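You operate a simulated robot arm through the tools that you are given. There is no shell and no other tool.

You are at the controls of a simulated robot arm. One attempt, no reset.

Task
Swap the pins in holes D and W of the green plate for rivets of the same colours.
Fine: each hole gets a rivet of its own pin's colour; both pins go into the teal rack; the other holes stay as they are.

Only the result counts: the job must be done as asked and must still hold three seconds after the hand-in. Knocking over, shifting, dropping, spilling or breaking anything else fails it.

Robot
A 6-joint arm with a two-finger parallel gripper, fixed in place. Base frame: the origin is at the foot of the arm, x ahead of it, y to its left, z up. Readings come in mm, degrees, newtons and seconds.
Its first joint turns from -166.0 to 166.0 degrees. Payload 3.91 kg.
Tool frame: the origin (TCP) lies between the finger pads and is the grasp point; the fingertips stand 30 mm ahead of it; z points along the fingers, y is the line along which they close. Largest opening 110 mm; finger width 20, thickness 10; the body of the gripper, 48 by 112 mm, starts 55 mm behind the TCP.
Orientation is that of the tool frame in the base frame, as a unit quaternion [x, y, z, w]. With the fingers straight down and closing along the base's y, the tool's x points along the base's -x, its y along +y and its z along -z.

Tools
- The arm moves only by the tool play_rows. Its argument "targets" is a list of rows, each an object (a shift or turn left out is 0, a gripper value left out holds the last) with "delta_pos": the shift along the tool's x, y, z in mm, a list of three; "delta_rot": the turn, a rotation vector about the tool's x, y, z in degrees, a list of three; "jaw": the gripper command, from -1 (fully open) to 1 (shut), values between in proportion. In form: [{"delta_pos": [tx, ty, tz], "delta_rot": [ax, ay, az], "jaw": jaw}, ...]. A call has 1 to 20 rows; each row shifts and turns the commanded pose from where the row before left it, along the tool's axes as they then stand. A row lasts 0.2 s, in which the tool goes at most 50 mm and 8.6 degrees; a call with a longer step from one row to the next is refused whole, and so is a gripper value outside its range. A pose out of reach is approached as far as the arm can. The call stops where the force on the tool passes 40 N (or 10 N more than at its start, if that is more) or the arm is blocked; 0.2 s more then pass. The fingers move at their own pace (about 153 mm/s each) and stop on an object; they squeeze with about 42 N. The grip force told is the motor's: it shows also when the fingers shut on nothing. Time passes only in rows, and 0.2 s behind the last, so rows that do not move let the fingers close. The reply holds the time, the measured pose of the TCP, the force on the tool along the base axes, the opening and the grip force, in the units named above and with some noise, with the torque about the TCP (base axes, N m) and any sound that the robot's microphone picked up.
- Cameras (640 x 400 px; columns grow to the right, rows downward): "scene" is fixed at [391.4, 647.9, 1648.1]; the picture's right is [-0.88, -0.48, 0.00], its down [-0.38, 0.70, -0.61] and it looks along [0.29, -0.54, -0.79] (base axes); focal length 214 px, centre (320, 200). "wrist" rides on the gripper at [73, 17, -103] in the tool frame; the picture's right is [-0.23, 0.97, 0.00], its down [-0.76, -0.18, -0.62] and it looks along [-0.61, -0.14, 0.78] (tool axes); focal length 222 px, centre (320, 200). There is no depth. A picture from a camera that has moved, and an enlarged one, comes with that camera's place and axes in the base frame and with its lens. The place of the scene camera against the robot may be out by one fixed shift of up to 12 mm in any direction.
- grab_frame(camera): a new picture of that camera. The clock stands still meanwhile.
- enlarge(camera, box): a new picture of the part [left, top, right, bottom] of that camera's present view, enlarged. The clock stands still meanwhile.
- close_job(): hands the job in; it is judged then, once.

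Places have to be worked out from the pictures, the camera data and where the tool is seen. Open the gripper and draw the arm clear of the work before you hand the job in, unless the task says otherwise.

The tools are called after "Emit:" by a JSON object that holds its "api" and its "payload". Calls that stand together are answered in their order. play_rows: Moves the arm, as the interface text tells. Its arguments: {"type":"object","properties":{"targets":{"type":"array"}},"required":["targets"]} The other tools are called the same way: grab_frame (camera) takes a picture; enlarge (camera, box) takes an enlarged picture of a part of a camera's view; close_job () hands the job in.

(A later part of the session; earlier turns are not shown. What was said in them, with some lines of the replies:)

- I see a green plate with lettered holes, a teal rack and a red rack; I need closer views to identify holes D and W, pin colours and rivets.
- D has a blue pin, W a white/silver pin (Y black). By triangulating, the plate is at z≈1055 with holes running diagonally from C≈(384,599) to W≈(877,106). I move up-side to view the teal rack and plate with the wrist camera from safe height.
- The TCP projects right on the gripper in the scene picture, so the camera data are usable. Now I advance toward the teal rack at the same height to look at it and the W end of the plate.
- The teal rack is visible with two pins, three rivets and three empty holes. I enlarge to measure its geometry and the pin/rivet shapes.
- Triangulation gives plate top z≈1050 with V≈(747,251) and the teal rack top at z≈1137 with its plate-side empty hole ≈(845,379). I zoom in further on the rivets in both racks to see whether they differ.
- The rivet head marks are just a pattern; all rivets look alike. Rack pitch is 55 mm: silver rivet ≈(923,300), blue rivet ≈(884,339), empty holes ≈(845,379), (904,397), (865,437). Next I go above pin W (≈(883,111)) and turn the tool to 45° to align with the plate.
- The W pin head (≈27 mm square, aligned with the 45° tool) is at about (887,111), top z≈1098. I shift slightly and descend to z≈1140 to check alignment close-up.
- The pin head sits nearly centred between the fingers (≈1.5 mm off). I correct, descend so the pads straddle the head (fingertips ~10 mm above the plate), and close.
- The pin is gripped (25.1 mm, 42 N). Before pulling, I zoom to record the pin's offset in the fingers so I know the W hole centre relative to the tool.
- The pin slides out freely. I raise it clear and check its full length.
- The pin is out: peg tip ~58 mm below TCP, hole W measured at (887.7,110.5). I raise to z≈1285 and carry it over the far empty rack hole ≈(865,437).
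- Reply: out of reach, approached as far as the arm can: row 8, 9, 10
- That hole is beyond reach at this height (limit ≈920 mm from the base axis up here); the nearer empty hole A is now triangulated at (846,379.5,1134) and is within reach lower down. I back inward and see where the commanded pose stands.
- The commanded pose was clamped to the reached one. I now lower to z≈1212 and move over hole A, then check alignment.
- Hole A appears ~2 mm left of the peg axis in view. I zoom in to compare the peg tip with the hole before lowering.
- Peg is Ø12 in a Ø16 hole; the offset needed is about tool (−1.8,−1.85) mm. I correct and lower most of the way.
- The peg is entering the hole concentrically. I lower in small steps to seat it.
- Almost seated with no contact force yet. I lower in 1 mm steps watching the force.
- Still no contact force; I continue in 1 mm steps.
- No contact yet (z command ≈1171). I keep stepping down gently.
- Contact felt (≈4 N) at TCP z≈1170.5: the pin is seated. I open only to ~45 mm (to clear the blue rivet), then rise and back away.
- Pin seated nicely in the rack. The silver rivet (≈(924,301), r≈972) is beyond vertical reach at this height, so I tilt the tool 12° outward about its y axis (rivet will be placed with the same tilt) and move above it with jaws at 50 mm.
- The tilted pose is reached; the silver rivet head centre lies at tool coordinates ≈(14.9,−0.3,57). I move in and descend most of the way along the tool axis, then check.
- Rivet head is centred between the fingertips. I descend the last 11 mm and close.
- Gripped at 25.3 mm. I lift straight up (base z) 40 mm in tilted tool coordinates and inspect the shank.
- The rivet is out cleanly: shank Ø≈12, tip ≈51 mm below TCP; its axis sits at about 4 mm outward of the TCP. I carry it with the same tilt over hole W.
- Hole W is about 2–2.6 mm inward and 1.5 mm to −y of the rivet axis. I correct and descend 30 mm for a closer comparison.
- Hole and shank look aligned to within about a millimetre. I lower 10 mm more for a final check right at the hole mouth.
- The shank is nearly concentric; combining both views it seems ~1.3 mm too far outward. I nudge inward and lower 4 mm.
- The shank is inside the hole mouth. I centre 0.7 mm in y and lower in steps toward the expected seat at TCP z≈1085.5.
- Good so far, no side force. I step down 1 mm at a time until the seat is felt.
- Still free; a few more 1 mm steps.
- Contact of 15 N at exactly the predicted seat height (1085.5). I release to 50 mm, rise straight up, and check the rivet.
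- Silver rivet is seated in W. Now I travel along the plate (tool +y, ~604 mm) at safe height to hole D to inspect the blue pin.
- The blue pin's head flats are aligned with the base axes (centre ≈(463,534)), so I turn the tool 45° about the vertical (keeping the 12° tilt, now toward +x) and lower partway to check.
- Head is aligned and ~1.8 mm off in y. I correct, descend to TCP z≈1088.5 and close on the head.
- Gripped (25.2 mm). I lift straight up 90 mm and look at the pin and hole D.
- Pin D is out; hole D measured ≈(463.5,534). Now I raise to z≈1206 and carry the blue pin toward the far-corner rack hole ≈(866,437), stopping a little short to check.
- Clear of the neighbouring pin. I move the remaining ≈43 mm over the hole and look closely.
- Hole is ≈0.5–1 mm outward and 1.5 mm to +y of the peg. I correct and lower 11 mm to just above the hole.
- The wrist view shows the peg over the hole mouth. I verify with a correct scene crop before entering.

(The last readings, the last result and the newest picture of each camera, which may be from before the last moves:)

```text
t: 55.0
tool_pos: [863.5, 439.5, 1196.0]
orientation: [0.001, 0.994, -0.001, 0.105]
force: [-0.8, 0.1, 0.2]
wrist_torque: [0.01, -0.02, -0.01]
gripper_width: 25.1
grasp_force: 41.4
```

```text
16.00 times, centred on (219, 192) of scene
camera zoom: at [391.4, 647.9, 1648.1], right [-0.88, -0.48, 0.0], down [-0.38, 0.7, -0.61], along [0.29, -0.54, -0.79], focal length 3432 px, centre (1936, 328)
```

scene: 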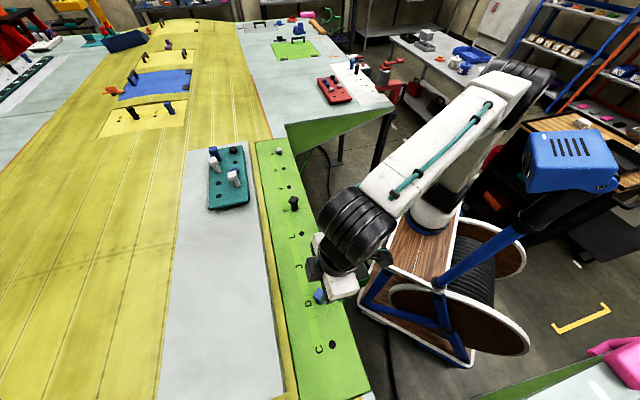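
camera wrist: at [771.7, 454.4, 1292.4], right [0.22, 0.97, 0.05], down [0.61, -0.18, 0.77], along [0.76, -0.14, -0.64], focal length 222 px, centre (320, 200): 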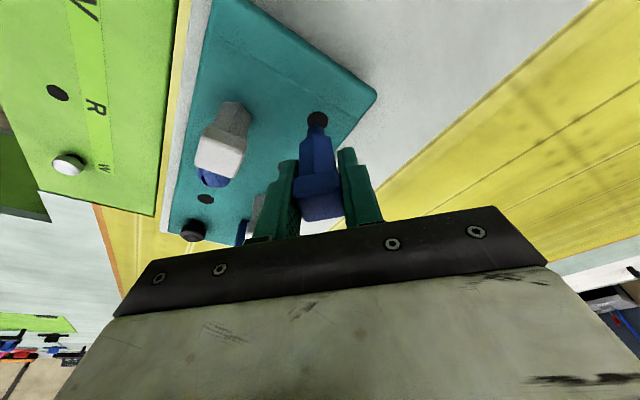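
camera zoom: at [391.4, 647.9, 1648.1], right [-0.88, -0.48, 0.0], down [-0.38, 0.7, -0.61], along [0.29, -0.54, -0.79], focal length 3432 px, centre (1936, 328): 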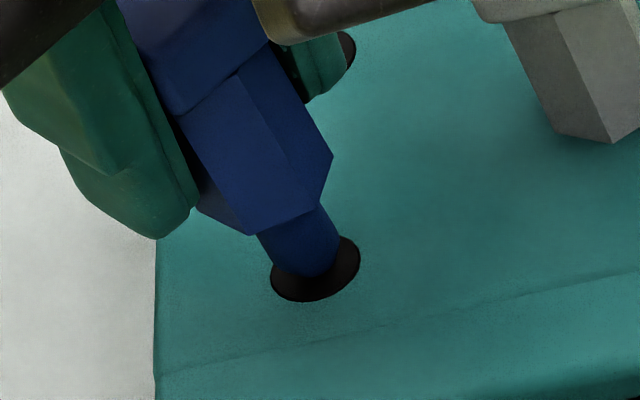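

Peg is over the hole with only small error. I lower 6 mm to enter the hole and re-check.

Emit:
{"api": "play_rows", "payload": {"targets": [{"delta_pos": [0.2, 0, 2.93]}, {"delta_pos": [0.62, 0, 2.93]}, {"delta_pos": [0, 0, 0]}]}}

Emit:
{"api": "enlarge", "payload": {"camera": "wrist", "box": [290, 110, 350, 155]}}

Emit:
{"api": "enlarge", "payload": {"camera": "scene", "box": [203, 180, 235, 204]}}

```text
t: 55.8
tool_pos: [866.1, 440.4, 1189.9]
orientation: [0.0, 0.995, 0.0, 0.104]
force: [0.6, -0.3, -1.0]
wrist_torque: [0.03, -0.02, 0.0]
gripper_width: 24.8
grasp_force: 41.5
```

```text
8.89 times, centred on (320, 132) of wrist
camera zoom: at [772.9, 456.8, 1276.9], right [0.22, 0.97, 0.05], down [0.61, -0.18, 0.77], along [0.76, -0.14, -0.64], focal length 1974 px, centre (320, 800)
```

zoom: 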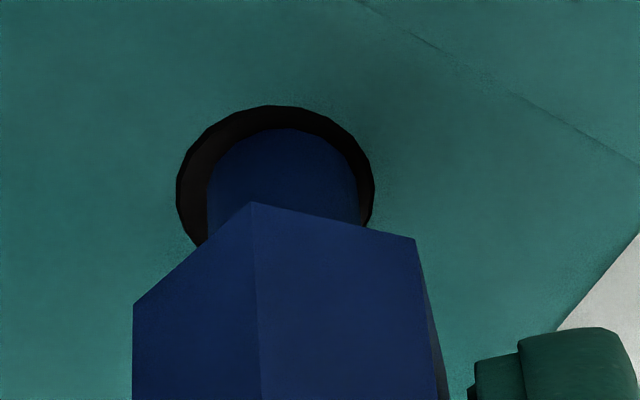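

```text
16.00 times, centred on (219, 192) of scene
camera zoom: at [391.4, 647.9, 1648.1], right [-0.88, -0.48, 0.0], down [-0.38, 0.7, -0.61], along [0.29, -0.54, -0.79], focal length 3432 px, centre (1936, 328)
```

zoom: 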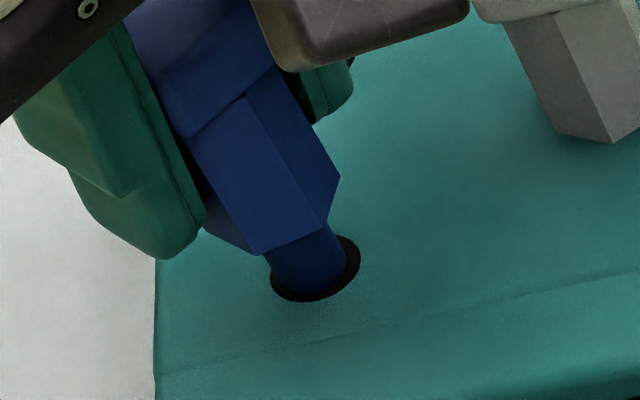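

Peg has entered, nearly concentric. I trim 0.4 mm in y and lower 15 mm.

Emit:
{"api": "play_rows", "payload": {"targets": [{"delta_pos": [0, -0.4, 0]}, {"delta_pos": [0.83, 0, 3.91]}, {"delta_pos": [0.83, 0, 3.91]}, {"delta_pos": [0.83, 0, 3.91]}, {"delta_pos": [0.62, 0, 2.93]}, {"delta_pos": [0, 0, 0]}]}}

Emit:
{"api": "enlarge", "payload": {"camera": "wrist", "box": [270, 100, 370, 175]}}

Emit:
{"api": "enlarge", "payload": {"camera": "scene", "box": [195, 165, 255, 210]}}

```text
t: 57.2
tool_pos: [865.8, 440.2, 1175.3]
orientation: [0.001, 0.995, 0.0, 0.104]
force: [0.0, -0.5, -1.2]
wrist_torque: [0.0, -0.01, 0.0]
gripper_width: 24.8
grasp_force: 41.6
```

```text
5.33 times, centred on (320, 138) of wrist
camera zoom: at [772.9, 456.2, 1261.6], right [0.22, 0.97, 0.05], down [0.61, -0.18, 0.77], along [0.76, -0.14, -0.64], focal length 1185 px, centre (320, 533)
```

zoom: 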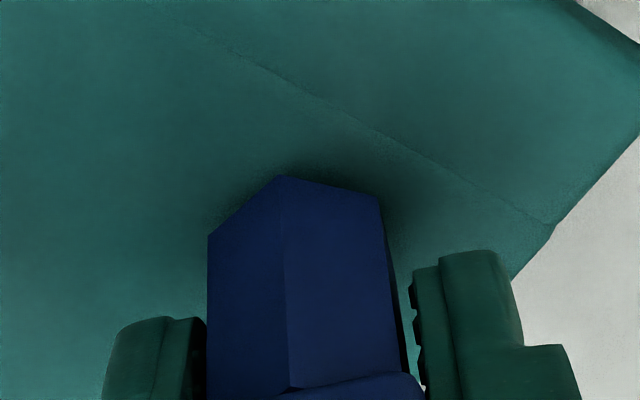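

```text
8.89 times, centred on (225, 188) of scene
camera zoom: at [391.4, 647.9, 1648.1], right [-0.88, -0.48, 0.0], down [-0.38, 0.7, -0.61], along [0.29, -0.54, -0.79], focal length 1906 px, centre (1164, 311)
```

zoom: 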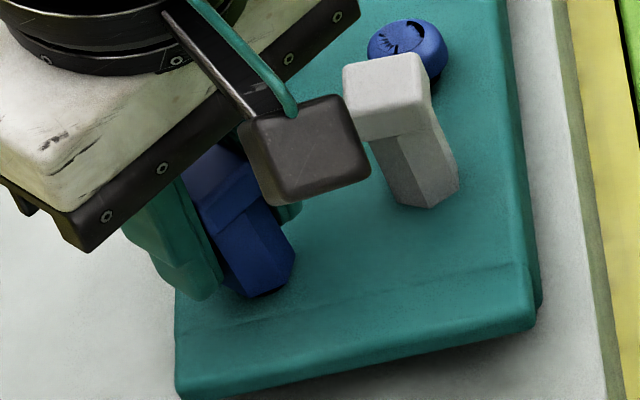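

Going well. 1 mm steps until contact.

Emit:
{"api": "play_rows", "payload": {"targets": [{"delta_pos": [0.208, 0, 0.978]}, {"delta_pos": [0.208, 0, 0.978]}, {"delta_pos": [0, 0, 0]}]}}

Emit:
{"api": "play_rows", "payload": {"targets": [{"delta_pos": [0.208, 0, 0.978]}, {"delta_pos": [0, 0, 0]}]}}

Emit:
{"api": "play_rows", "payload": {"targets": [{"delta_pos": [0.208, 0, 0.978]}, {"delta_pos": [0, 0, 0]}]}}

```text
t: 58.0
tool_pos: [865.7, 439.5, 1173.7]
orientation: [0.001, 0.995, 0.0, 0.105]
force: [0.6, 0.2, 0.2]
wrist_torque: [-0.01, -0.02, 0.02]
gripper_width: 25.0
grasp_force: 42.0
```

```text
t: 58.6
tool_pos: [866.8, 438.9, 1171.9]
orientation: [0.001, 0.995, 0.0, 0.104]
force: [0.1, -0.8, -1.3]
wrist_torque: [0.01, -0.03, -0.01]
gripper_width: 25.1
grasp_force: 42.0
```

```text
t: 59.2
tool_pos: [866.0, 439.2, 1170.4]
orientation: [0.001, 0.994, 0.0, 0.105]
force: [-0.1, 0.1, -0.7]
wrist_torque: [0.03, 0.0, 0.0]
gripper_width: 25.0
grasp_force: 41.7
```

Emit:
{"api": "play_rows", "payload": {"targets": [{"delta_pos": [0.208, 0, 0.978]}, {"delta_pos": [0, 0, 0]}]}}

Emit:
{"api": "enlarge", "payload": {"camera": "wrist", "box": [270, 100, 370, 175]}}

```text
t: 59.8
tool_pos: [865.3, 439.6, 1171.0]
orientation: [0.001, 0.995, 0.001, 0.104]
force: [0.1, -0.2, -1.0]
wrist_torque: [0.03, 0.04, 0.03]
gripper_width: 25.0
grasp_force: 41.9
```

```text
5.33 times, centred on (320, 138) of wrist
camera zoom: at [773.2, 456.0, 1256.9], right [0.22, 0.97, 0.05], down [0.61, -0.18, 0.77], along [0.76, -0.14, -0.64], focal length 1185 px, centre (320, 533)
```

zoom: 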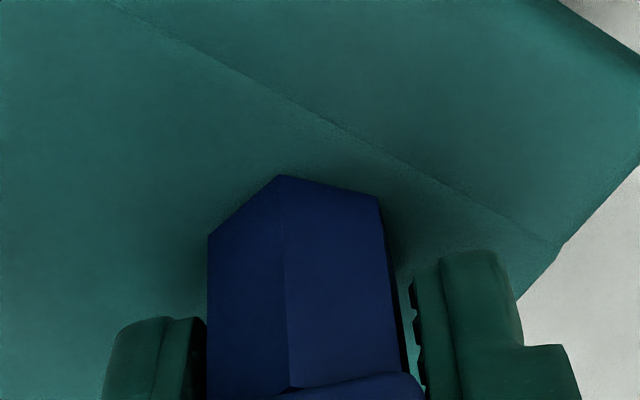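

Still no contact; I continue 1 mm at a time.

Emit:
{"api": "play_rows", "payload": {"targets": [{"delta_pos": [0.208, 0, 0.978]}, {"delta_pos": [0, 0, 0]}]}}

Emit:
{"api": "play_rows", "payload": {"targets": [{"delta_pos": [0.104, 0, 0.489]}, {"delta_pos": [0.104, 0, 0.489]}, {"delta_pos": [0, 0, 0]}]}}

```text
t: 60.4
tool_pos: [866.3, 440.0, 1171.0]
orientation: [0.001, 0.994, 0.0, 0.105]
force: [2.3, 1.2, 7.7]
wrist_torque: [0.1, -0.08, -0.04]
gripper_width: 24.9
grasp_force: 42.1
```

```text
t: 61.2
tool_pos: [866.1, 439.0, 1170.4]
orientation: [0.001, 0.994, 0.001, 0.106]
force: [6.4, 3.6, 20.5]
wrist_torque: [0.27, -0.14, -0.04]
gripper_width: 25.1
grasp_force: 41.4
```

Firm contact (20 N): the blue pin is seated. I ease off, open to 45 mm, rise and back away inward.

Emit:
{"api": "play_rows", "payload": {"targets": [{"delta_pos": [-0.17, 0, -0.8]}, {"jaw": 0.182}, {"jaw": 0.182}, {"jaw": 0.182}, {"delta_pos": [-2.08, 0, -9.78]}, {"delta_pos": [-4.16, 0, -19.56]}, {"delta_pos": [6.66, 0, -16.75]}, {"delta_pos": [22.4, 0, -15]}, {"delta_pos": [39.1, 0, -8.3]}, {"delta_pos": [0, 0, 0]}]}}

Emit:
{"api": "grab_frame", "payload": {"camera": "wrist"}}

Emit:
{"api": "grab_frame", "payload": {"camera": "scene"}}

Emit:
{"api": "enlarge", "payload": {"camera": "scene", "box": [190, 140, 270, 220]}}

```text
t: 63.4
tool_pos: [791.7, 439.0, 1224.0]
orientation: [0.002, 0.995, 0.0, 0.105]
force: [-0.1, -0.5, 0.1]
wrist_torque: [-0.02, 0.0, 0.01]
gripper_width: 45.0
grasp_force: 0.1
```

```text
taken
camera wrist: at [698.1, 455.3, 1310.3], right [0.22, 0.97, 0.05], down [0.61, -0.18, 0.77], along [0.76, -0.14, -0.64], focal length 222 px, centre (320, 200)
```

wrist: 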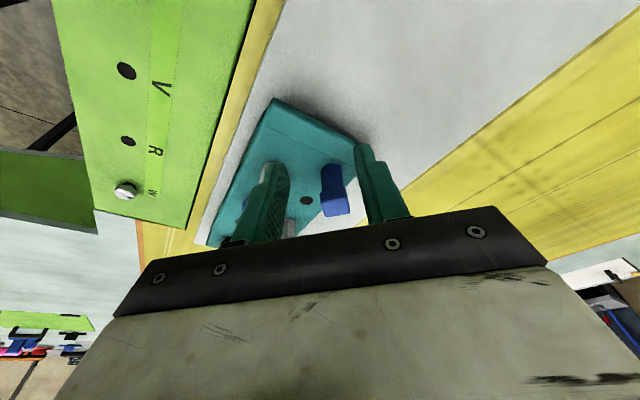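

```text
taken
```

scene: 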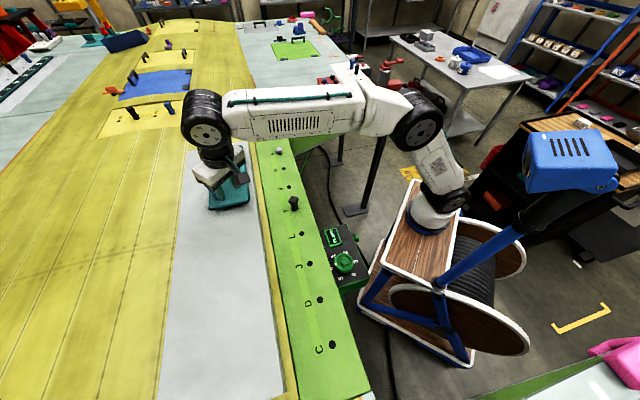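

```text
5.00 times, centred on (230, 180) of scene
camera zoom: at [391.4, 647.9, 1648.1], right [-0.88, -0.48, 0.0], down [-0.38, 0.7, -0.61], along [0.29, -0.54, -0.79], focal length 1072 px, centre (770, 300)
```

zoom: 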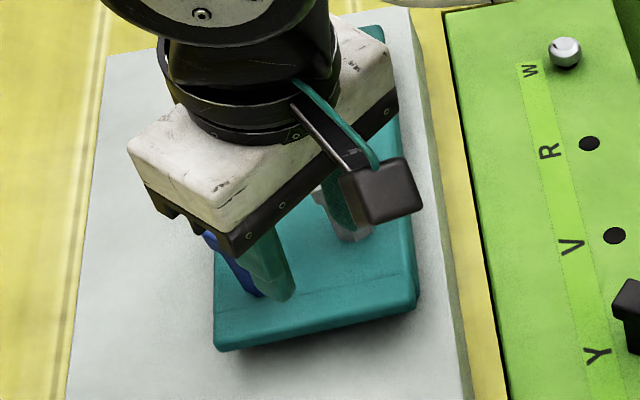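

Both pins are in the teal rack. Now for the blue rivet (≈(885,340)): I rotate back to 45°, detour inward around the white pin, and hover above the rivet with jaws at 42 mm.

Emit:
{"api": "play_rows", "payload": {"targets": [{"delta_rot": [-1.559, 0, -7.336]}, {"delta_rot": [-1.559, 0, -7.336]}, {"delta_rot": [-1.559, 0, -7.336]}, {"delta_rot": [-1.559, 0, -7.336]}, {"delta_rot": [-1.559, 0, -7.336]}, {"delta_rot": [-1.559, 0, -7.336]}, {"delta_pos": [29.3, 0, -6.24], "jaw": 0.236}, {"delta_pos": [29.3, 0, -6.24]}, {"delta_pos": [0, -34.1, 0]}, {"delta_pos": [0, -34.1, 0]}, {"delta_pos": [0, -34.1, 0]}, {"delta_pos": [0, -34.0, 0]}, {"delta_pos": [-25.5, 0, 14.6]}, {"delta_pos": [-25.5, 0, 14.6]}, {"delta_pos": [0, 0, 0]}, {"delta_pos": [0, 0, 0]}]}}

Emit:
{"api": "grab_frame", "payload": {"camera": "wrist"}}

Emit:
{"api": "enlarge", "payload": {"camera": "wrist", "box": [220, 80, 420, 230]}}

Emit:
{"api": "enlarge", "payload": {"camera": "scene", "box": [190, 120, 280, 220]}}

```text
t: 66.8
tool_pos: [883.7, 339.9, 1207.1]
orientation: [-0.38, 0.919, 0.04, 0.097]
force: [0.6, -0.1, 0.1]
wrist_torque: [-0.01, 0.01, -0.04]
gripper_width: 41.9
grasp_force: 0.0
```

```text
taken
camera wrist: at [806.4, 287.1, 1293.8], right [-0.53, 0.85, 0.05], down [0.56, 0.31, 0.77], along [0.64, 0.43, -0.64], focal length 222 px, centre (320, 200)
```

wrist: 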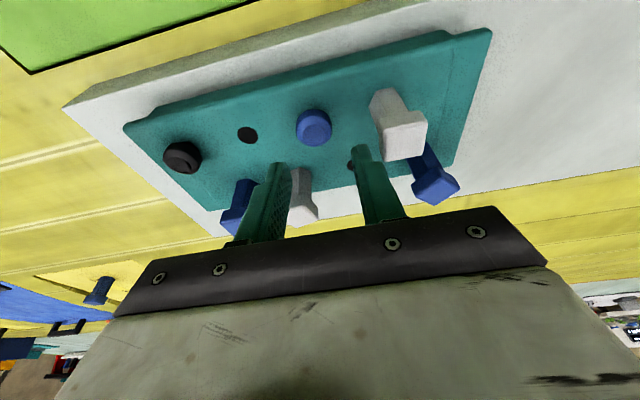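

```text
2.67 times, centred on (320, 155) of wrist
camera zoom: at [806.4, 287.1, 1293.8], right [-0.53, 0.85, 0.05], down [0.56, 0.31, 0.77], along [0.64, 0.43, -0.64], focal length 592 px, centre (320, 320)
```

zoom: 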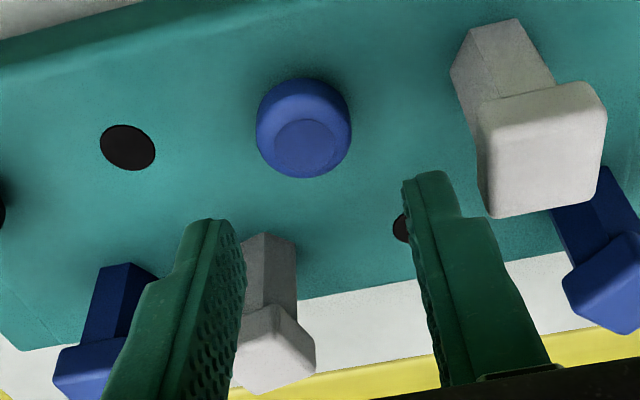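

```text
4.00 times, centred on (235, 170) of scene
camera zoom: at [391.4, 647.9, 1648.1], right [-0.88, -0.48, 0.0], down [-0.38, 0.7, -0.61], along [0.29, -0.54, -0.79], focal length 858 px, centre (660, 320)
```

zoom: 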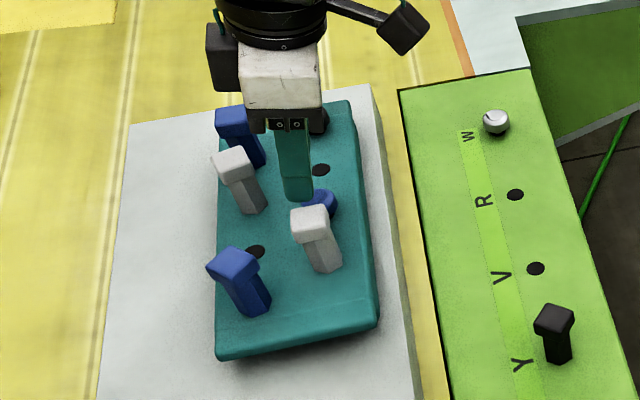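

Blue rivet head is at tool ≈(14.5,−1.2,58). I move in and descend most of the way, then verify.

Emit:
{"api": "play_rows", "payload": {"targets": [{"delta_pos": [14.5, -1.2, 0]}, {"delta_pos": [0, 0, 12.5]}, {"delta_pos": [0, 0, 12.5]}, {"delta_pos": [0, 0, 0]}]}}

Emit:
{"api": "enlarge", "payload": {"camera": "wrist", "box": [240, 110, 400, 230]}}

Emit:
{"api": "enlarge", "payload": {"camera": "scene", "box": [205, 140, 260, 190]}}

```text
t: 67.8
tool_pos: [879.5, 335.2, 1178.7]
orientation: [-0.381, 0.919, 0.039, 0.097]
force: [0.0, 1.2, -0.1]
wrist_torque: [-0.03, -0.02, 0.02]
gripper_width: 42.1
grasp_force: 0.1
```

```text
3.33 times, centred on (320, 170) of wrist
camera zoom: at [801.7, 280.4, 1265.4], right [-0.53, 0.85, 0.05], down [0.56, 0.31, 0.77], along [0.64, 0.43, -0.64], focal length 740 px, centre (320, 300)
```

zoom: 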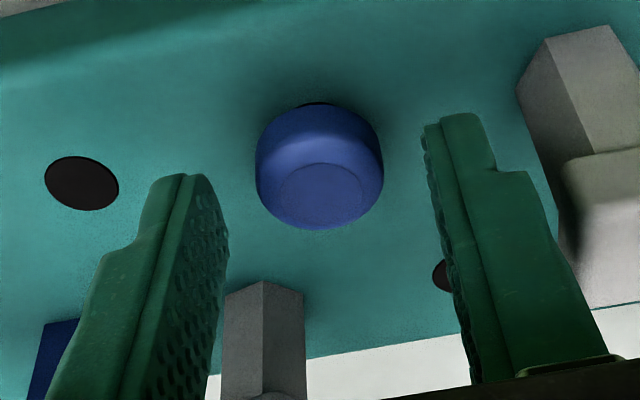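

```text
8.00 times, centred on (232, 165) of scene
camera zoom: at [391.4, 647.9, 1648.1], right [-0.88, -0.48, 0.0], down [-0.38, 0.7, -0.61], along [0.29, -0.54, -0.79], focal length 1716 px, centre (1020, 480)
```

zoom: 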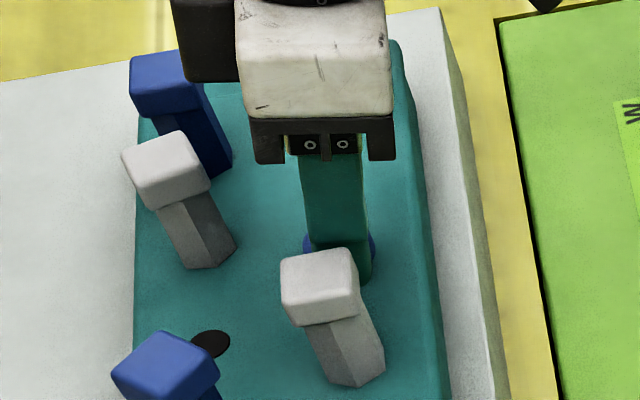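

Well centred (≈0.6 mm trim). I descend the last ≈10.8 mm and close.

Emit:
{"api": "play_rows", "payload": {"targets": [{"delta_pos": [0, -0.6, 5.4]}, {"delta_pos": [0, 0, 5.4]}, {"delta_pos": [0, 0, 0]}, {"jaw": 1}, {"jaw": 1}, {"jaw": 1}]}}

Emit:
{"api": "enlarge", "payload": {"camera": "wrist", "box": [240, 110, 400, 230]}}

```text
t: 69.2
tool_pos: [881.4, 336.6, 1167.8]
orientation: [-0.381, 0.919, 0.04, 0.095]
force: [-0.5, -0.3, -0.9]
wrist_torque: [-0.02, 0.01, -0.01]
gripper_width: 25.2
grasp_force: 42.1
```

```text
3.33 times, centred on (320, 170) of wrist
camera zoom: at [803.7, 281.1, 1254.7], right [-0.53, 0.85, 0.05], down [0.56, 0.31, 0.77], along [0.64, 0.43, -0.64], focal length 740 px, centre (320, 300)
```

zoom: 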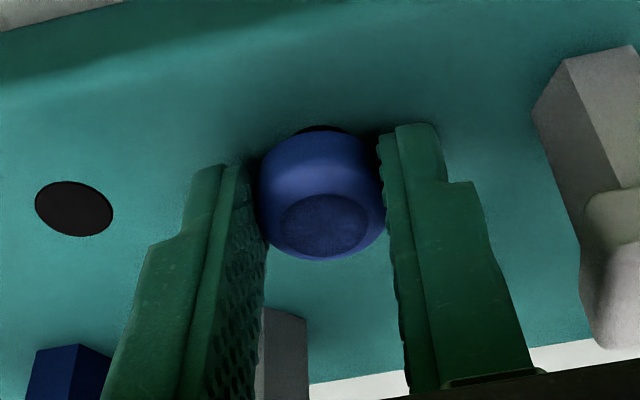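

Gripped at 25.2 mm. I lift straight up 40 mm and check the shank.

Emit:
{"api": "play_rows", "payload": {"targets": [{"delta_pos": [-1.04, 0, -4.89]}, {"delta_pos": [-1.04, 0, -4.89]}, {"delta_pos": [-2.08, 0, -9.78]}, {"delta_pos": [-2.08, 0, -9.78]}, {"delta_pos": [-2.08, 0, -9.78]}, {"delta_pos": [0, 0, 0]}]}}

Emit:
{"api": "enlarge", "payload": {"camera": "wrist", "box": [240, 90, 400, 210]}}

Emit:
{"api": "enlarge", "payload": {"camera": "scene", "box": [205, 135, 260, 190]}}

```text
t: 70.6
tool_pos: [881.6, 336.2, 1208.6]
orientation: [-0.381, 0.919, 0.041, 0.097]
force: [1.1, -0.5, -1.1]
wrist_torque: [0.02, 0.02, 0.0]
gripper_width: 25.4
grasp_force: 42.1
```

```text
3.33 times, centred on (320, 150) of wrist
camera zoom: at [803.6, 281.4, 1295.2], right [-0.53, 0.85, 0.05], down [0.56, 0.31, 0.77], along [0.64, 0.43, -0.64], focal length 740 px, centre (320, 367)
```

zoom: 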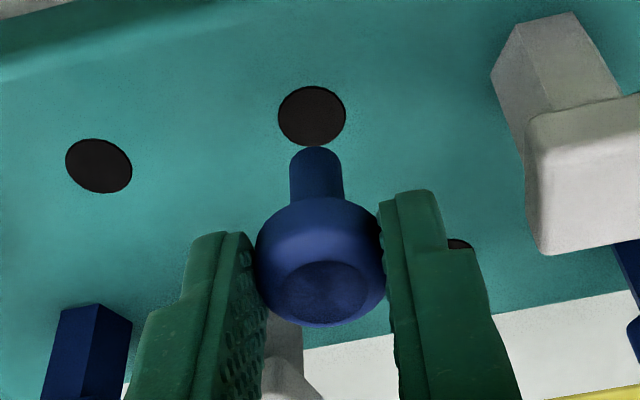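

```text
7.27 times, centred on (232, 162) of scene
camera zoom: at [391.4, 647.9, 1648.1], right [-0.88, -0.48, 0.0], down [-0.38, 0.7, -0.61], along [0.29, -0.54, -0.79], focal length 1560 px, centre (956, 473)
```

zoom: 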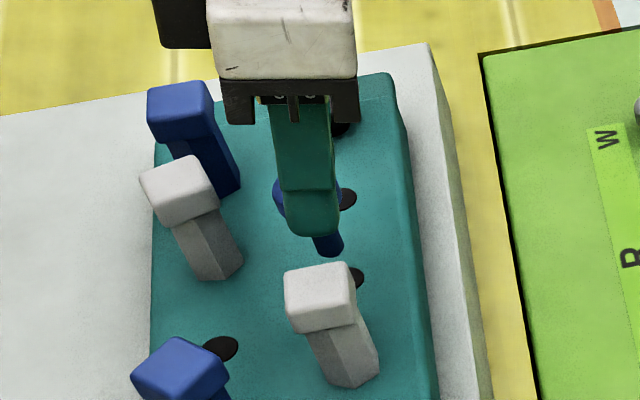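

Blue rivet is out cleanly. I move inward clear of the white pin, then along the plate to hole D and descend to z≈1153.

Emit:
{"api": "play_rows", "payload": {"targets": [{"delta_pos": [34.2, 0, -7.28]}, {"delta_pos": [34.2, 0, -7.28]}, {"delta_pos": [8.13, 39.56, -1.73]}, {"delta_pos": [8.13, 39.56, -1.73]}, {"delta_pos": [8.13, 39.56, -1.73]}, {"delta_pos": [8.13, 39.56, -1.73]}, {"delta_pos": [8.13, 39.56, -1.73]}, {"delta_pos": [8.13, 39.56, -1.73]}, {"delta_pos": [8.13, 39.56, -1.73]}, {"delta_pos": [8.13, 39.56, -1.73]}, {"delta_pos": [8.13, 39.56, -1.73]}, {"delta_pos": [8.13, 39.56, -1.73]}, {"delta_pos": [8.13, 39.56, -1.73]}, {"delta_pos": [0, 0, 0]}, {"delta_pos": [5.72, 0, 26.9]}, {"delta_pos": [5.72, 0, 26.9]}, {"delta_pos": [0, 0, 0]}, {"delta_pos": [0, 0, 0]}]}}

Emit:
{"api": "grab_frame", "payload": {"camera": "wrist"}}

Emit:
{"api": "enlarge", "payload": {"camera": "wrist", "box": [240, 90, 400, 210]}}

Emit:
{"api": "grab_frame", "payload": {"camera": "scene"}}

```text
t: 74.4
tool_pos: [457.9, 528.2, 1152.6]
orientation: [-0.38, 0.919, 0.039, 0.097]
force: [-0.2, -0.5, -0.5]
wrist_torque: [0.0, 0.03, -0.01]
gripper_width: 25.2
grasp_force: 42.4
```

```text
taken
camera wrist: at [380.6, 474.4, 1239.6], right [-0.53, 0.85, 0.05], down [0.56, 0.31, 0.77], along [0.64, 0.43, -0.64], focal length 222 px, centre (320, 200)
```

wrist: 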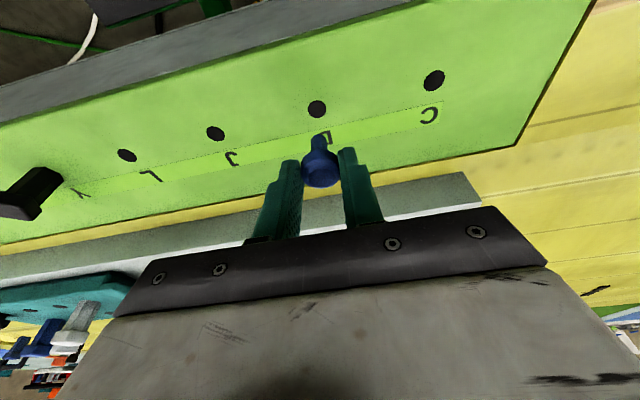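

```text
3.33 times, centred on (320, 150) of wrist
camera zoom: at [380.6, 474.4, 1239.6], right [-0.53, 0.85, 0.05], down [0.56, 0.31, 0.77], along [0.64, 0.43, -0.64], focal length 740 px, centre (320, 367)
```

zoom: 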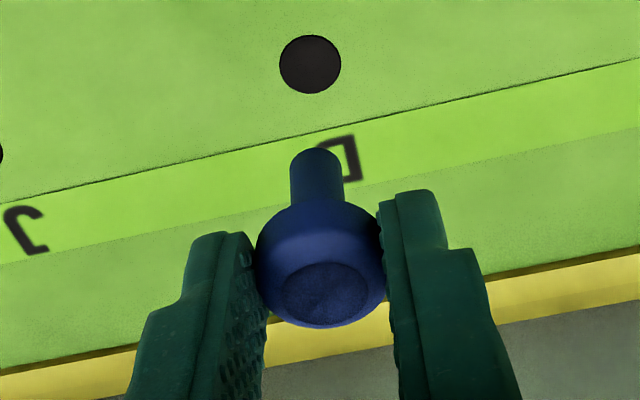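

```text
taken
```

scene: 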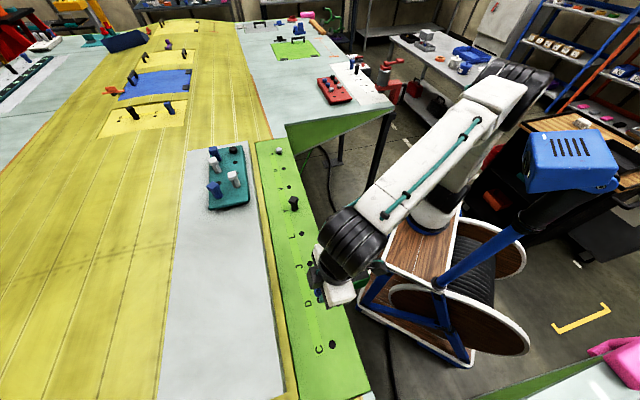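

Hole D is ≈2 mm outward and ≈1 mm +y of where the rivet axis points. I correct and descend 35 mm for a close look.

Emit:
{"api": "play_rows", "payload": {"targets": [{"delta_pos": [2.6, 0.5, 17.35]}, {"delta_pos": [2.6, 0.45, 17.35]}, {"delta_pos": [0, 0, 0]}]}}

Emit:
{"api": "enlarge", "payload": {"camera": "wrist", "box": [270, 100, 370, 175]}}

Emit:
{"api": "enlarge", "payload": {"camera": "scene", "box": [295, 265, 355, 310]}}

```text
t: 75.2
tool_pos: [459.1, 532.0, 1117.9]
orientation: [-0.381, 0.919, 0.04, 0.097]
force: [0.7, 0.0, -0.5]
wrist_torque: [0.02, -0.01, 0.02]
gripper_width: 25.3
grasp_force: 41.5
```

```text
5.33 times, centred on (320, 138) of wrist
camera zoom: at [382.1, 478.1, 1203.9], right [-0.53, 0.85, 0.05], down [0.56, 0.31, 0.77], along [0.64, 0.43, -0.64], focal length 1185 px, centre (320, 533)
```

zoom: 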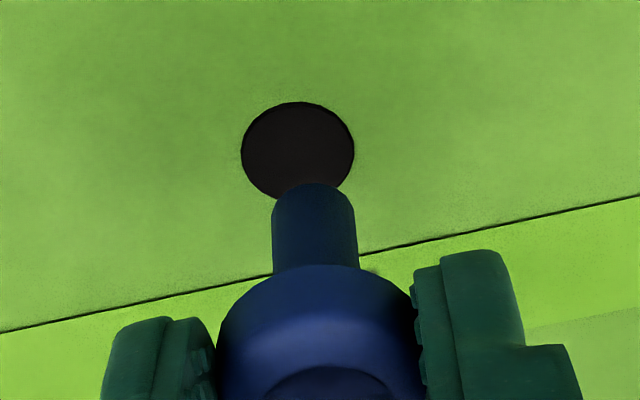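

```text
8.89 times, centred on (325, 288) of scene
camera zoom: at [391.4, 647.9, 1648.1], right [-0.88, -0.48, 0.0], down [-0.38, 0.7, -0.61], along [0.29, -0.54, -0.79], focal length 1906 px, centre (276, -578)
```

zoom: 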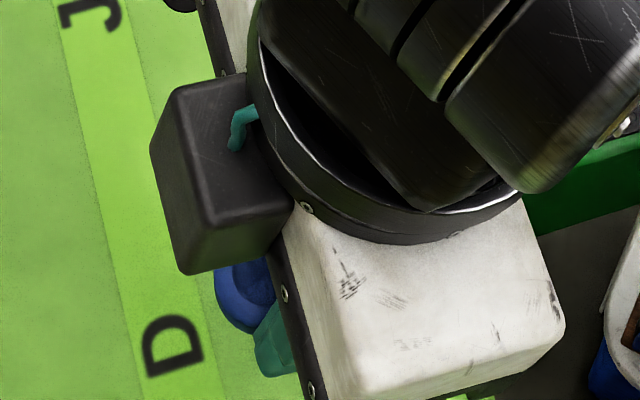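

The scene view of D is blocked by the gripper, so I rely on the wrist view: compared with the W insertion, I need ≈2.2 mm inward and 0.7 mm −y. I apply it and lower 10 mm.

Emit:
{"api": "play_rows", "payload": {"targets": [{"delta_pos": [2.15, -0.7, -0.46]}, {"delta_pos": [1.04, 0, 4.89]}, {"delta_pos": [1.04, 0, 4.89]}, {"delta_pos": [0, 0, 0]}]}}

Emit:
{"api": "enlarge", "payload": {"camera": "wrist", "box": [290, 110, 350, 155]}}

```text
t: 76.2
tool_pos: [460.0, 529.0, 1107.3]
orientation: [-0.381, 0.919, 0.039, 0.097]
force: [0.6, 0.0, -0.6]
wrist_torque: [-0.02, 0.0, 0.02]
gripper_width: 25.1
grasp_force: 42.3
```

```text
8.89 times, centred on (320, 132) of wrist
camera zoom: at [381.3, 474.9, 1193.7], right [-0.53, 0.85, 0.05], down [0.56, 0.31, 0.77], along [0.64, 0.43, -0.64], focal length 1974 px, centre (320, 800)
```

zoom: 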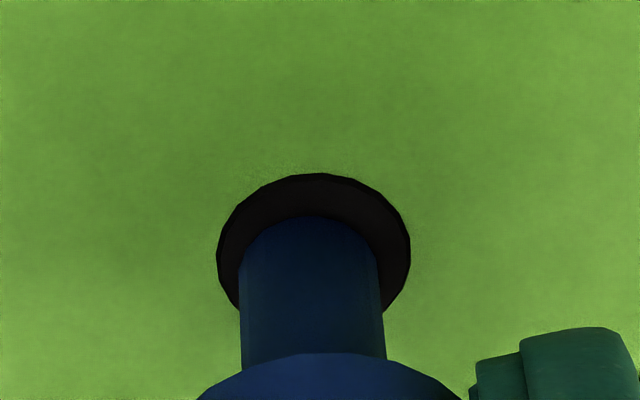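

Now matches the successful W alignment (difference within ~0.5 mm). I trim y +0.4 and lower 5 mm into the hole mouth.

Emit:
{"api": "play_rows", "payload": {"targets": [{"delta_pos": [0, 0.4, 0]}, {"delta_pos": [0.52, 0, 2.45]}, {"delta_pos": [0.52, 0, 2.45]}, {"delta_pos": [0, 0, 0]}]}}

Emit:
{"api": "enlarge", "payload": {"camera": "wrist", "box": [290, 110, 350, 155]}}

```text
t: 77.2
tool_pos: [459.4, 529.4, 1103.8]
orientation: [-0.38, 0.919, 0.04, 0.097]
force: [0.3, -0.8, -0.2]
wrist_torque: [0.05, -0.02, -0.03]
gripper_width: 25.2
grasp_force: 42.0
```

```text
8.89 times, centred on (320, 132) of wrist
camera zoom: at [381.3, 475.9, 1189.0], right [-0.53, 0.85, 0.05], down [0.56, 0.31, 0.77], along [0.64, 0.43, -0.64], focal length 1974 px, centre (320, 800)
```

zoom: 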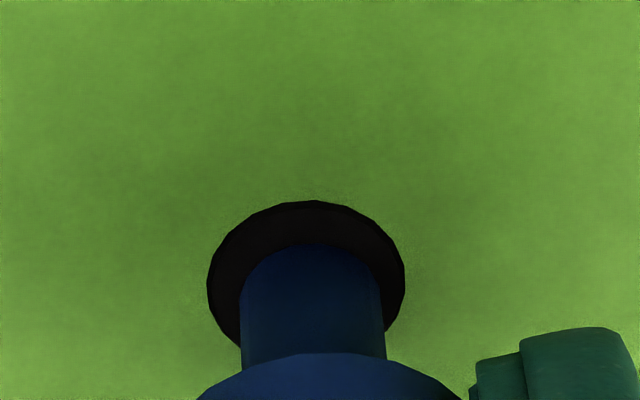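

The tip has entered; the shank sits ≈1.5 mm outward of the hole centre. I nudge inward to centre it and look again.

Emit:
{"api": "play_rows", "payload": {"targets": [{"delta_pos": [1.47, -0.3, -0.31]}, {"delta_pos": [0, 0, 0]}]}}

Emit:
{"api": "enlarge", "payload": {"camera": "wrist", "box": [290, 110, 350, 155]}}

```text
t: 77.8
tool_pos: [457.9, 528.4, 1102.9]
orientation: [-0.381, 0.919, 0.04, 0.097]
force: [-0.5, -0.3, 0.2]
wrist_torque: [-0.03, -0.01, -0.01]
gripper_width: 25.1
grasp_force: 41.7
```

```text
8.89 times, centred on (320, 132) of wrist
camera zoom: at [380.2, 474.5, 1189.3], right [-0.53, 0.85, 0.05], down [0.56, 0.31, 0.77], along [0.64, 0.43, -0.64], focal length 1974 px, centre (320, 800)
```

zoom: 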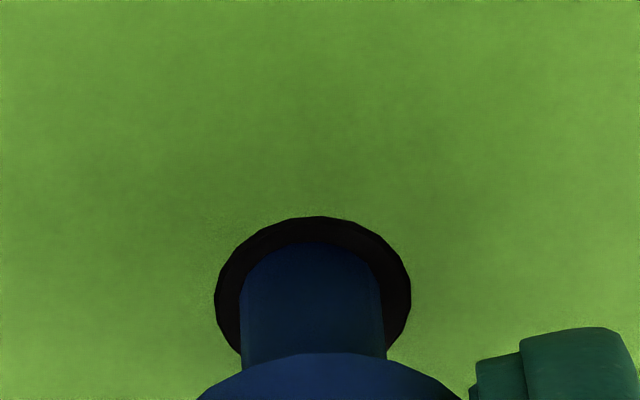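

Now concentric. I lower 14 mm, then step to contact (expected seat TCP z≈1085.5).

Emit:
{"api": "play_rows", "payload": {"targets": [{"delta_pos": [0.83, 0, 3.91]}, {"delta_pos": [0.83, 0, 3.91]}, {"delta_pos": [0.83, 0, 3.91]}, {"delta_pos": [0.42, 0, 1.96]}, {"delta_pos": [0, 0, 0]}]}}

Emit:
{"api": "enlarge", "payload": {"camera": "wrist", "box": [270, 100, 370, 175]}}

Emit:
{"api": "play_rows", "payload": {"targets": [{"delta_pos": [0.208, 0, 0.978]}, {"delta_pos": [0, 0, 0]}]}}

Emit:
{"api": "play_rows", "payload": {"targets": [{"delta_pos": [0.208, 0, 0.978]}, {"delta_pos": [0, 0, 0]}]}}

```text
t: 79.0
tool_pos: [457.6, 527.7, 1088.4]
orientation: [-0.381, 0.919, 0.04, 0.097]
force: [-0.2, -0.3, -0.5]
wrist_torque: [-0.04, -0.03, -0.01]
gripper_width: 25.1
grasp_force: 42.3
```

```text
5.33 times, centred on (320, 138) of wrist
camera zoom: at [380.3, 474.2, 1174.2], right [-0.53, 0.85, 0.05], down [0.56, 0.31, 0.77], along [0.64, 0.43, -0.64], focal length 1185 px, centre (320, 533)
```

zoom: 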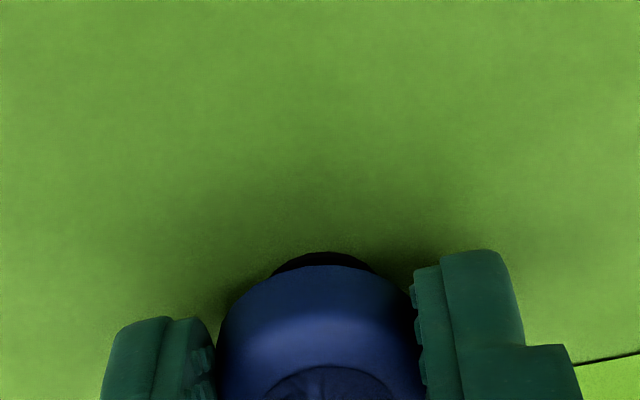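

```text
t: 79.6
tool_pos: [457.3, 528.3, 1086.3]
orientation: [-0.38, 0.919, 0.041, 0.096]
force: [0.1, -0.3, 0.2]
wrist_torque: [0.0, -0.03, 0.0]
gripper_width: 24.9
grasp_force: 42.0
```

```text
t: 80.2
tool_pos: [456.8, 528.0, 1085.9]
orientation: [-0.38, 0.919, 0.04, 0.096]
force: [-0.4, 0.3, 0.8]
wrist_torque: [-0.03, 0.02, 0.02]
gripper_width: 25.2
grasp_force: 42.4
```

Near the expected seat; I continue with small steps.

Emit:
{"api": "play_rows", "payload": {"targets": [{"delta_pos": [0.208, 0, 0.978]}, {"delta_pos": [0, 0, 0]}]}}

Emit:
{"api": "enlarge", "payload": {"camera": "wrist", "box": [270, 100, 370, 175]}}

```text
t: 80.8
tool_pos: [457.2, 529.1, 1086.4]
orientation: [-0.38, 0.919, 0.041, 0.098]
force: [-0.7, 0.4, 8.5]
wrist_torque: [0.01, -0.01, 0.01]
gripper_width: 25.6
grasp_force: 42.3
```

```text
5.33 times, centred on (320, 138) of wrist
camera zoom: at [380.0, 474.8, 1172.3], right [-0.53, 0.85, 0.05], down [0.56, 0.31, 0.77], along [0.64, 0.43, -0.64], focal length 1185 px, centre (320, 533)
```

zoom: 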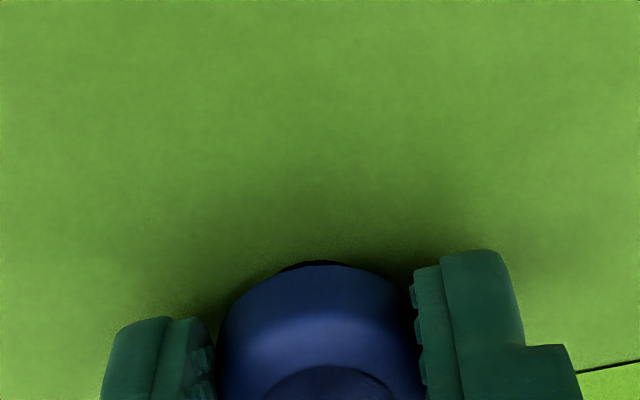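

Contact (8.5 N) at the expected height with the same appearance as W. I release and rise clear.

Emit:
{"api": "play_rows", "payload": {"targets": [{"delta_pos": [-0.05, 0, -0.2]}, {"jaw": 0.09}, {"jaw": 0.09}, {"jaw": 0.09}, {"delta_pos": [-2.08, 0, -9.78]}, {"delta_pos": [-4.16, 0, -19.56]}, {"delta_pos": [-4.16, 0, -19.56]}, {"delta_pos": [-6.2, 0, -29.3]}, {"delta_pos": [-6.2, 0, -29.3]}, {"delta_pos": [-6.2, 0, -29.3]}, {"delta_pos": [0, 0, 0]}]}}

Emit:
{"api": "grab_frame", "payload": {"camera": "wrist"}}

Emit:
{"api": "enlarge", "payload": {"camera": "wrist", "box": [220, 40, 420, 190]}}

```text
t: 83.2
tool_pos: [458.2, 527.0, 1223.9]
orientation: [-0.381, 0.919, 0.039, 0.097]
force: [0.3, -0.1, 0.5]
wrist_torque: [-0.01, 0.06, 0.01]
gripper_width: 50.0
grasp_force: 0.1
```

```text
taken
camera wrist: at [380.5, 473.0, 1310.5], right [-0.53, 0.85, 0.05], down [0.56, 0.31, 0.77], along [0.64, 0.43, -0.64], focal length 222 px, centre (320, 200)
```

wrist: 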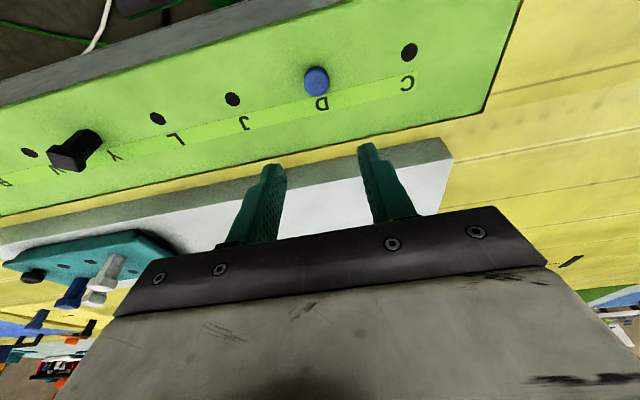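

```text
2.67 times, centred on (320, 115) of wrist
camera zoom: at [380.5, 473.0, 1310.5], right [-0.53, 0.85, 0.05], down [0.56, 0.31, 0.77], along [0.64, 0.43, -0.64], focal length 592 px, centre (320, 427)
```

zoom: 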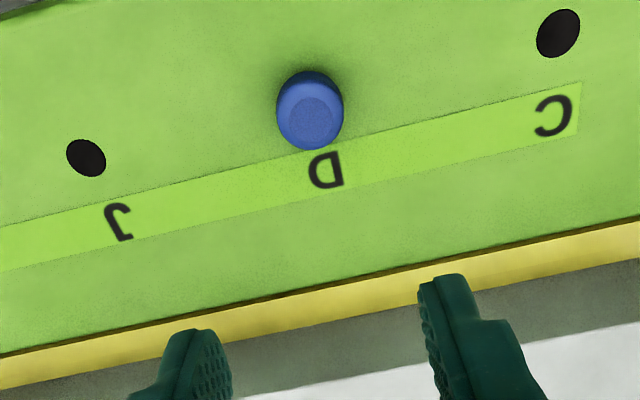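

The blue rivet is seated in D. I now draw the arm up, level the tool, open the gripper and retreat away from the plate, then verify everything.

Emit:
{"api": "play_rows", "payload": {"targets": [{"delta_pos": [-8.3, 0, -39.1]}, {"delta_pos": [-8.3, 0, -39.1]}, {"delta_pos": [-8.3, 0, -39.1], "jaw": -1}, {"delta_rot": [0, 6, 0]}, {"delta_rot": [0, 6, 0]}, {"delta_pos": [19.9, -37.9, 0]}, {"delta_pos": [19.9, -37.9, 0]}, {"delta_pos": [19.9, -37.9, 0]}, {"delta_pos": [19.9, -37.9, 0]}, {"delta_pos": [19.9, -37.9, 0]}, {"delta_pos": [19.9, -37.9, 0]}, {"delta_pos": [19.9, -37.9, 0]}, {"delta_pos": [19.9, -37.9, 0]}, {"delta_pos": [0, 0, 0]}, {"delta_pos": [0, 0, 0]}]}}

Emit:
{"api": "grab_frame", "payload": {"camera": "scene"}}

Emit:
{"api": "enlarge", "payload": {"camera": "scene", "box": [190, 130, 310, 220]}}

Emit:
{"api": "enlarge", "payload": {"camera": "scene", "box": [270, 220, 370, 370]}}

```text
t: 86.4
tool_pos: [561.0, 204.0, 1347.7]
orientation: [-0.382, 0.924, 0.001, 0.0]
force: [-0.1, 0.1, 0.4]
wrist_torque: [0.01, -0.02, -0.04]
gripper_width: 110.0
grasp_force: 0.1
```

```text
taken
```

scene: 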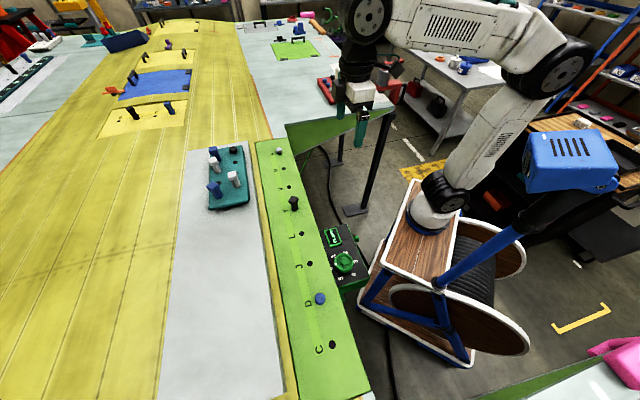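

```text
4.44 times, centred on (250, 175) of scene
camera zoom: at [391.4, 647.9, 1648.1], right [-0.88, -0.48, 0.0], down [-0.38, 0.7, -0.61], along [0.29, -0.54, -0.79], focal length 953 px, centre (631, 311)
```

zoom: 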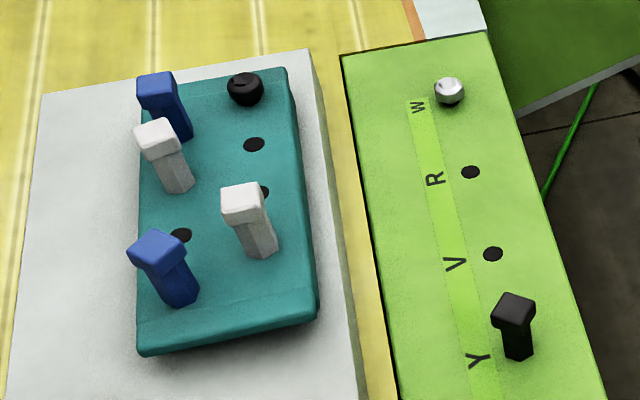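

```text
2.67 times, centred on (320, 295) of scene
camera zoom: at [391.4, 647.9, 1648.1], right [-0.88, -0.48, 0.0], down [-0.38, 0.7, -0.61], along [0.29, -0.54, -0.79], focal length 572 px, centre (320, -53)
```

zoom: 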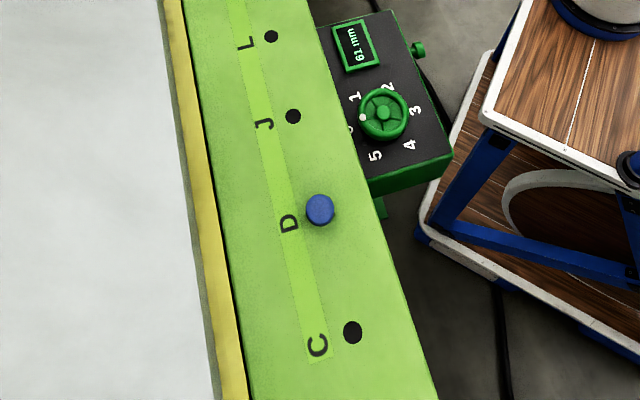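

Everything appears in place. One last close check that both rivets and pins are seated upright.

Emit:
{"api": "enlarge", "payload": {"camera": "scene", "box": [268, 140, 292, 160]}}

Emit:
{"api": "enlarge", "payload": {"camera": "scene", "box": [305, 285, 335, 310]}}

Emit:
{"api": "enlarge", "payload": {"camera": "scene", "box": [203, 165, 247, 205]}}

```text
16.00 times, centred on (280, 150) of scene
camera zoom: at [391.4, 647.9, 1648.1], right [-0.88, -0.48, 0.0], down [-0.38, 0.7, -0.61], along [0.29, -0.54, -0.79], focal length 3432 px, centre (960, 1000)
```

zoom: 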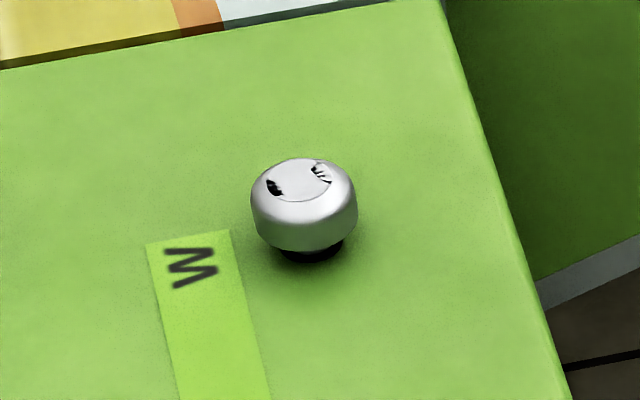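

```text
16.00 times, centred on (320, 298) of scene
camera zoom: at [391.4, 647.9, 1648.1], right [-0.88, -0.48, 0.0], down [-0.38, 0.7, -0.61], along [0.29, -0.54, -0.79], focal length 3432 px, centre (320, -1360)
```

zoom: 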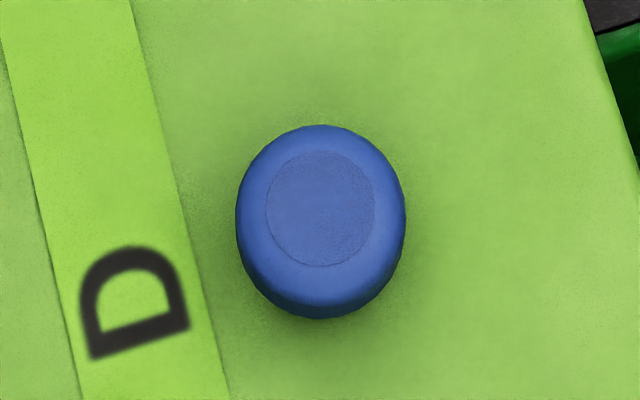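

```text
10.00 times, centred on (225, 185) of scene
camera zoom: at [391.4, 647.9, 1648.1], right [-0.88, -0.48, 0.0], down [-0.38, 0.7, -0.61], along [0.29, -0.54, -0.79], focal length 2145 px, centre (1270, 350)
```

zoom: 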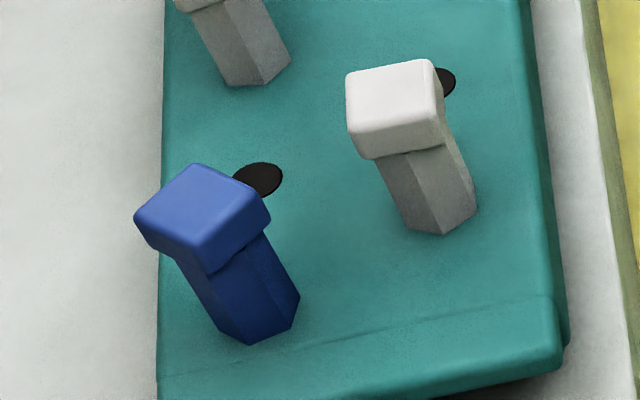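

W holds the silver rivet and D the blue rivet, both seated upright. Both pins stand seated in the teal rack, the other plate holes look unchanged, and the arm is clear with the gripper open, so I hand in the job.

Emit:
{"api": "close_job", "payload": {}}

```text
The job is handed in.
```

I swapped both pins for rivets of the same colours and handed the job in. The hand-in only confirmed receipt, so I don't know how it was judged.

- **Hole D:** the blue pin is out and a blue rivet is seated in its place.
- **Hole W:** the white pin is out and a silver rivet is seated in its place. I treated silver as the match, since the only rivet colours were blue, black and silver.
- **Pins:** both stand upright in holes of the teal rack that were empty before.
- **Rivets used:** I took both from the teal rack, because you didn't say which rack to use. The red rack was not touched.
- **Everything else:** the last pictures show the other plate holes as they were and nothing else disturbed. The gripper was open and the arm clear before I handed in.
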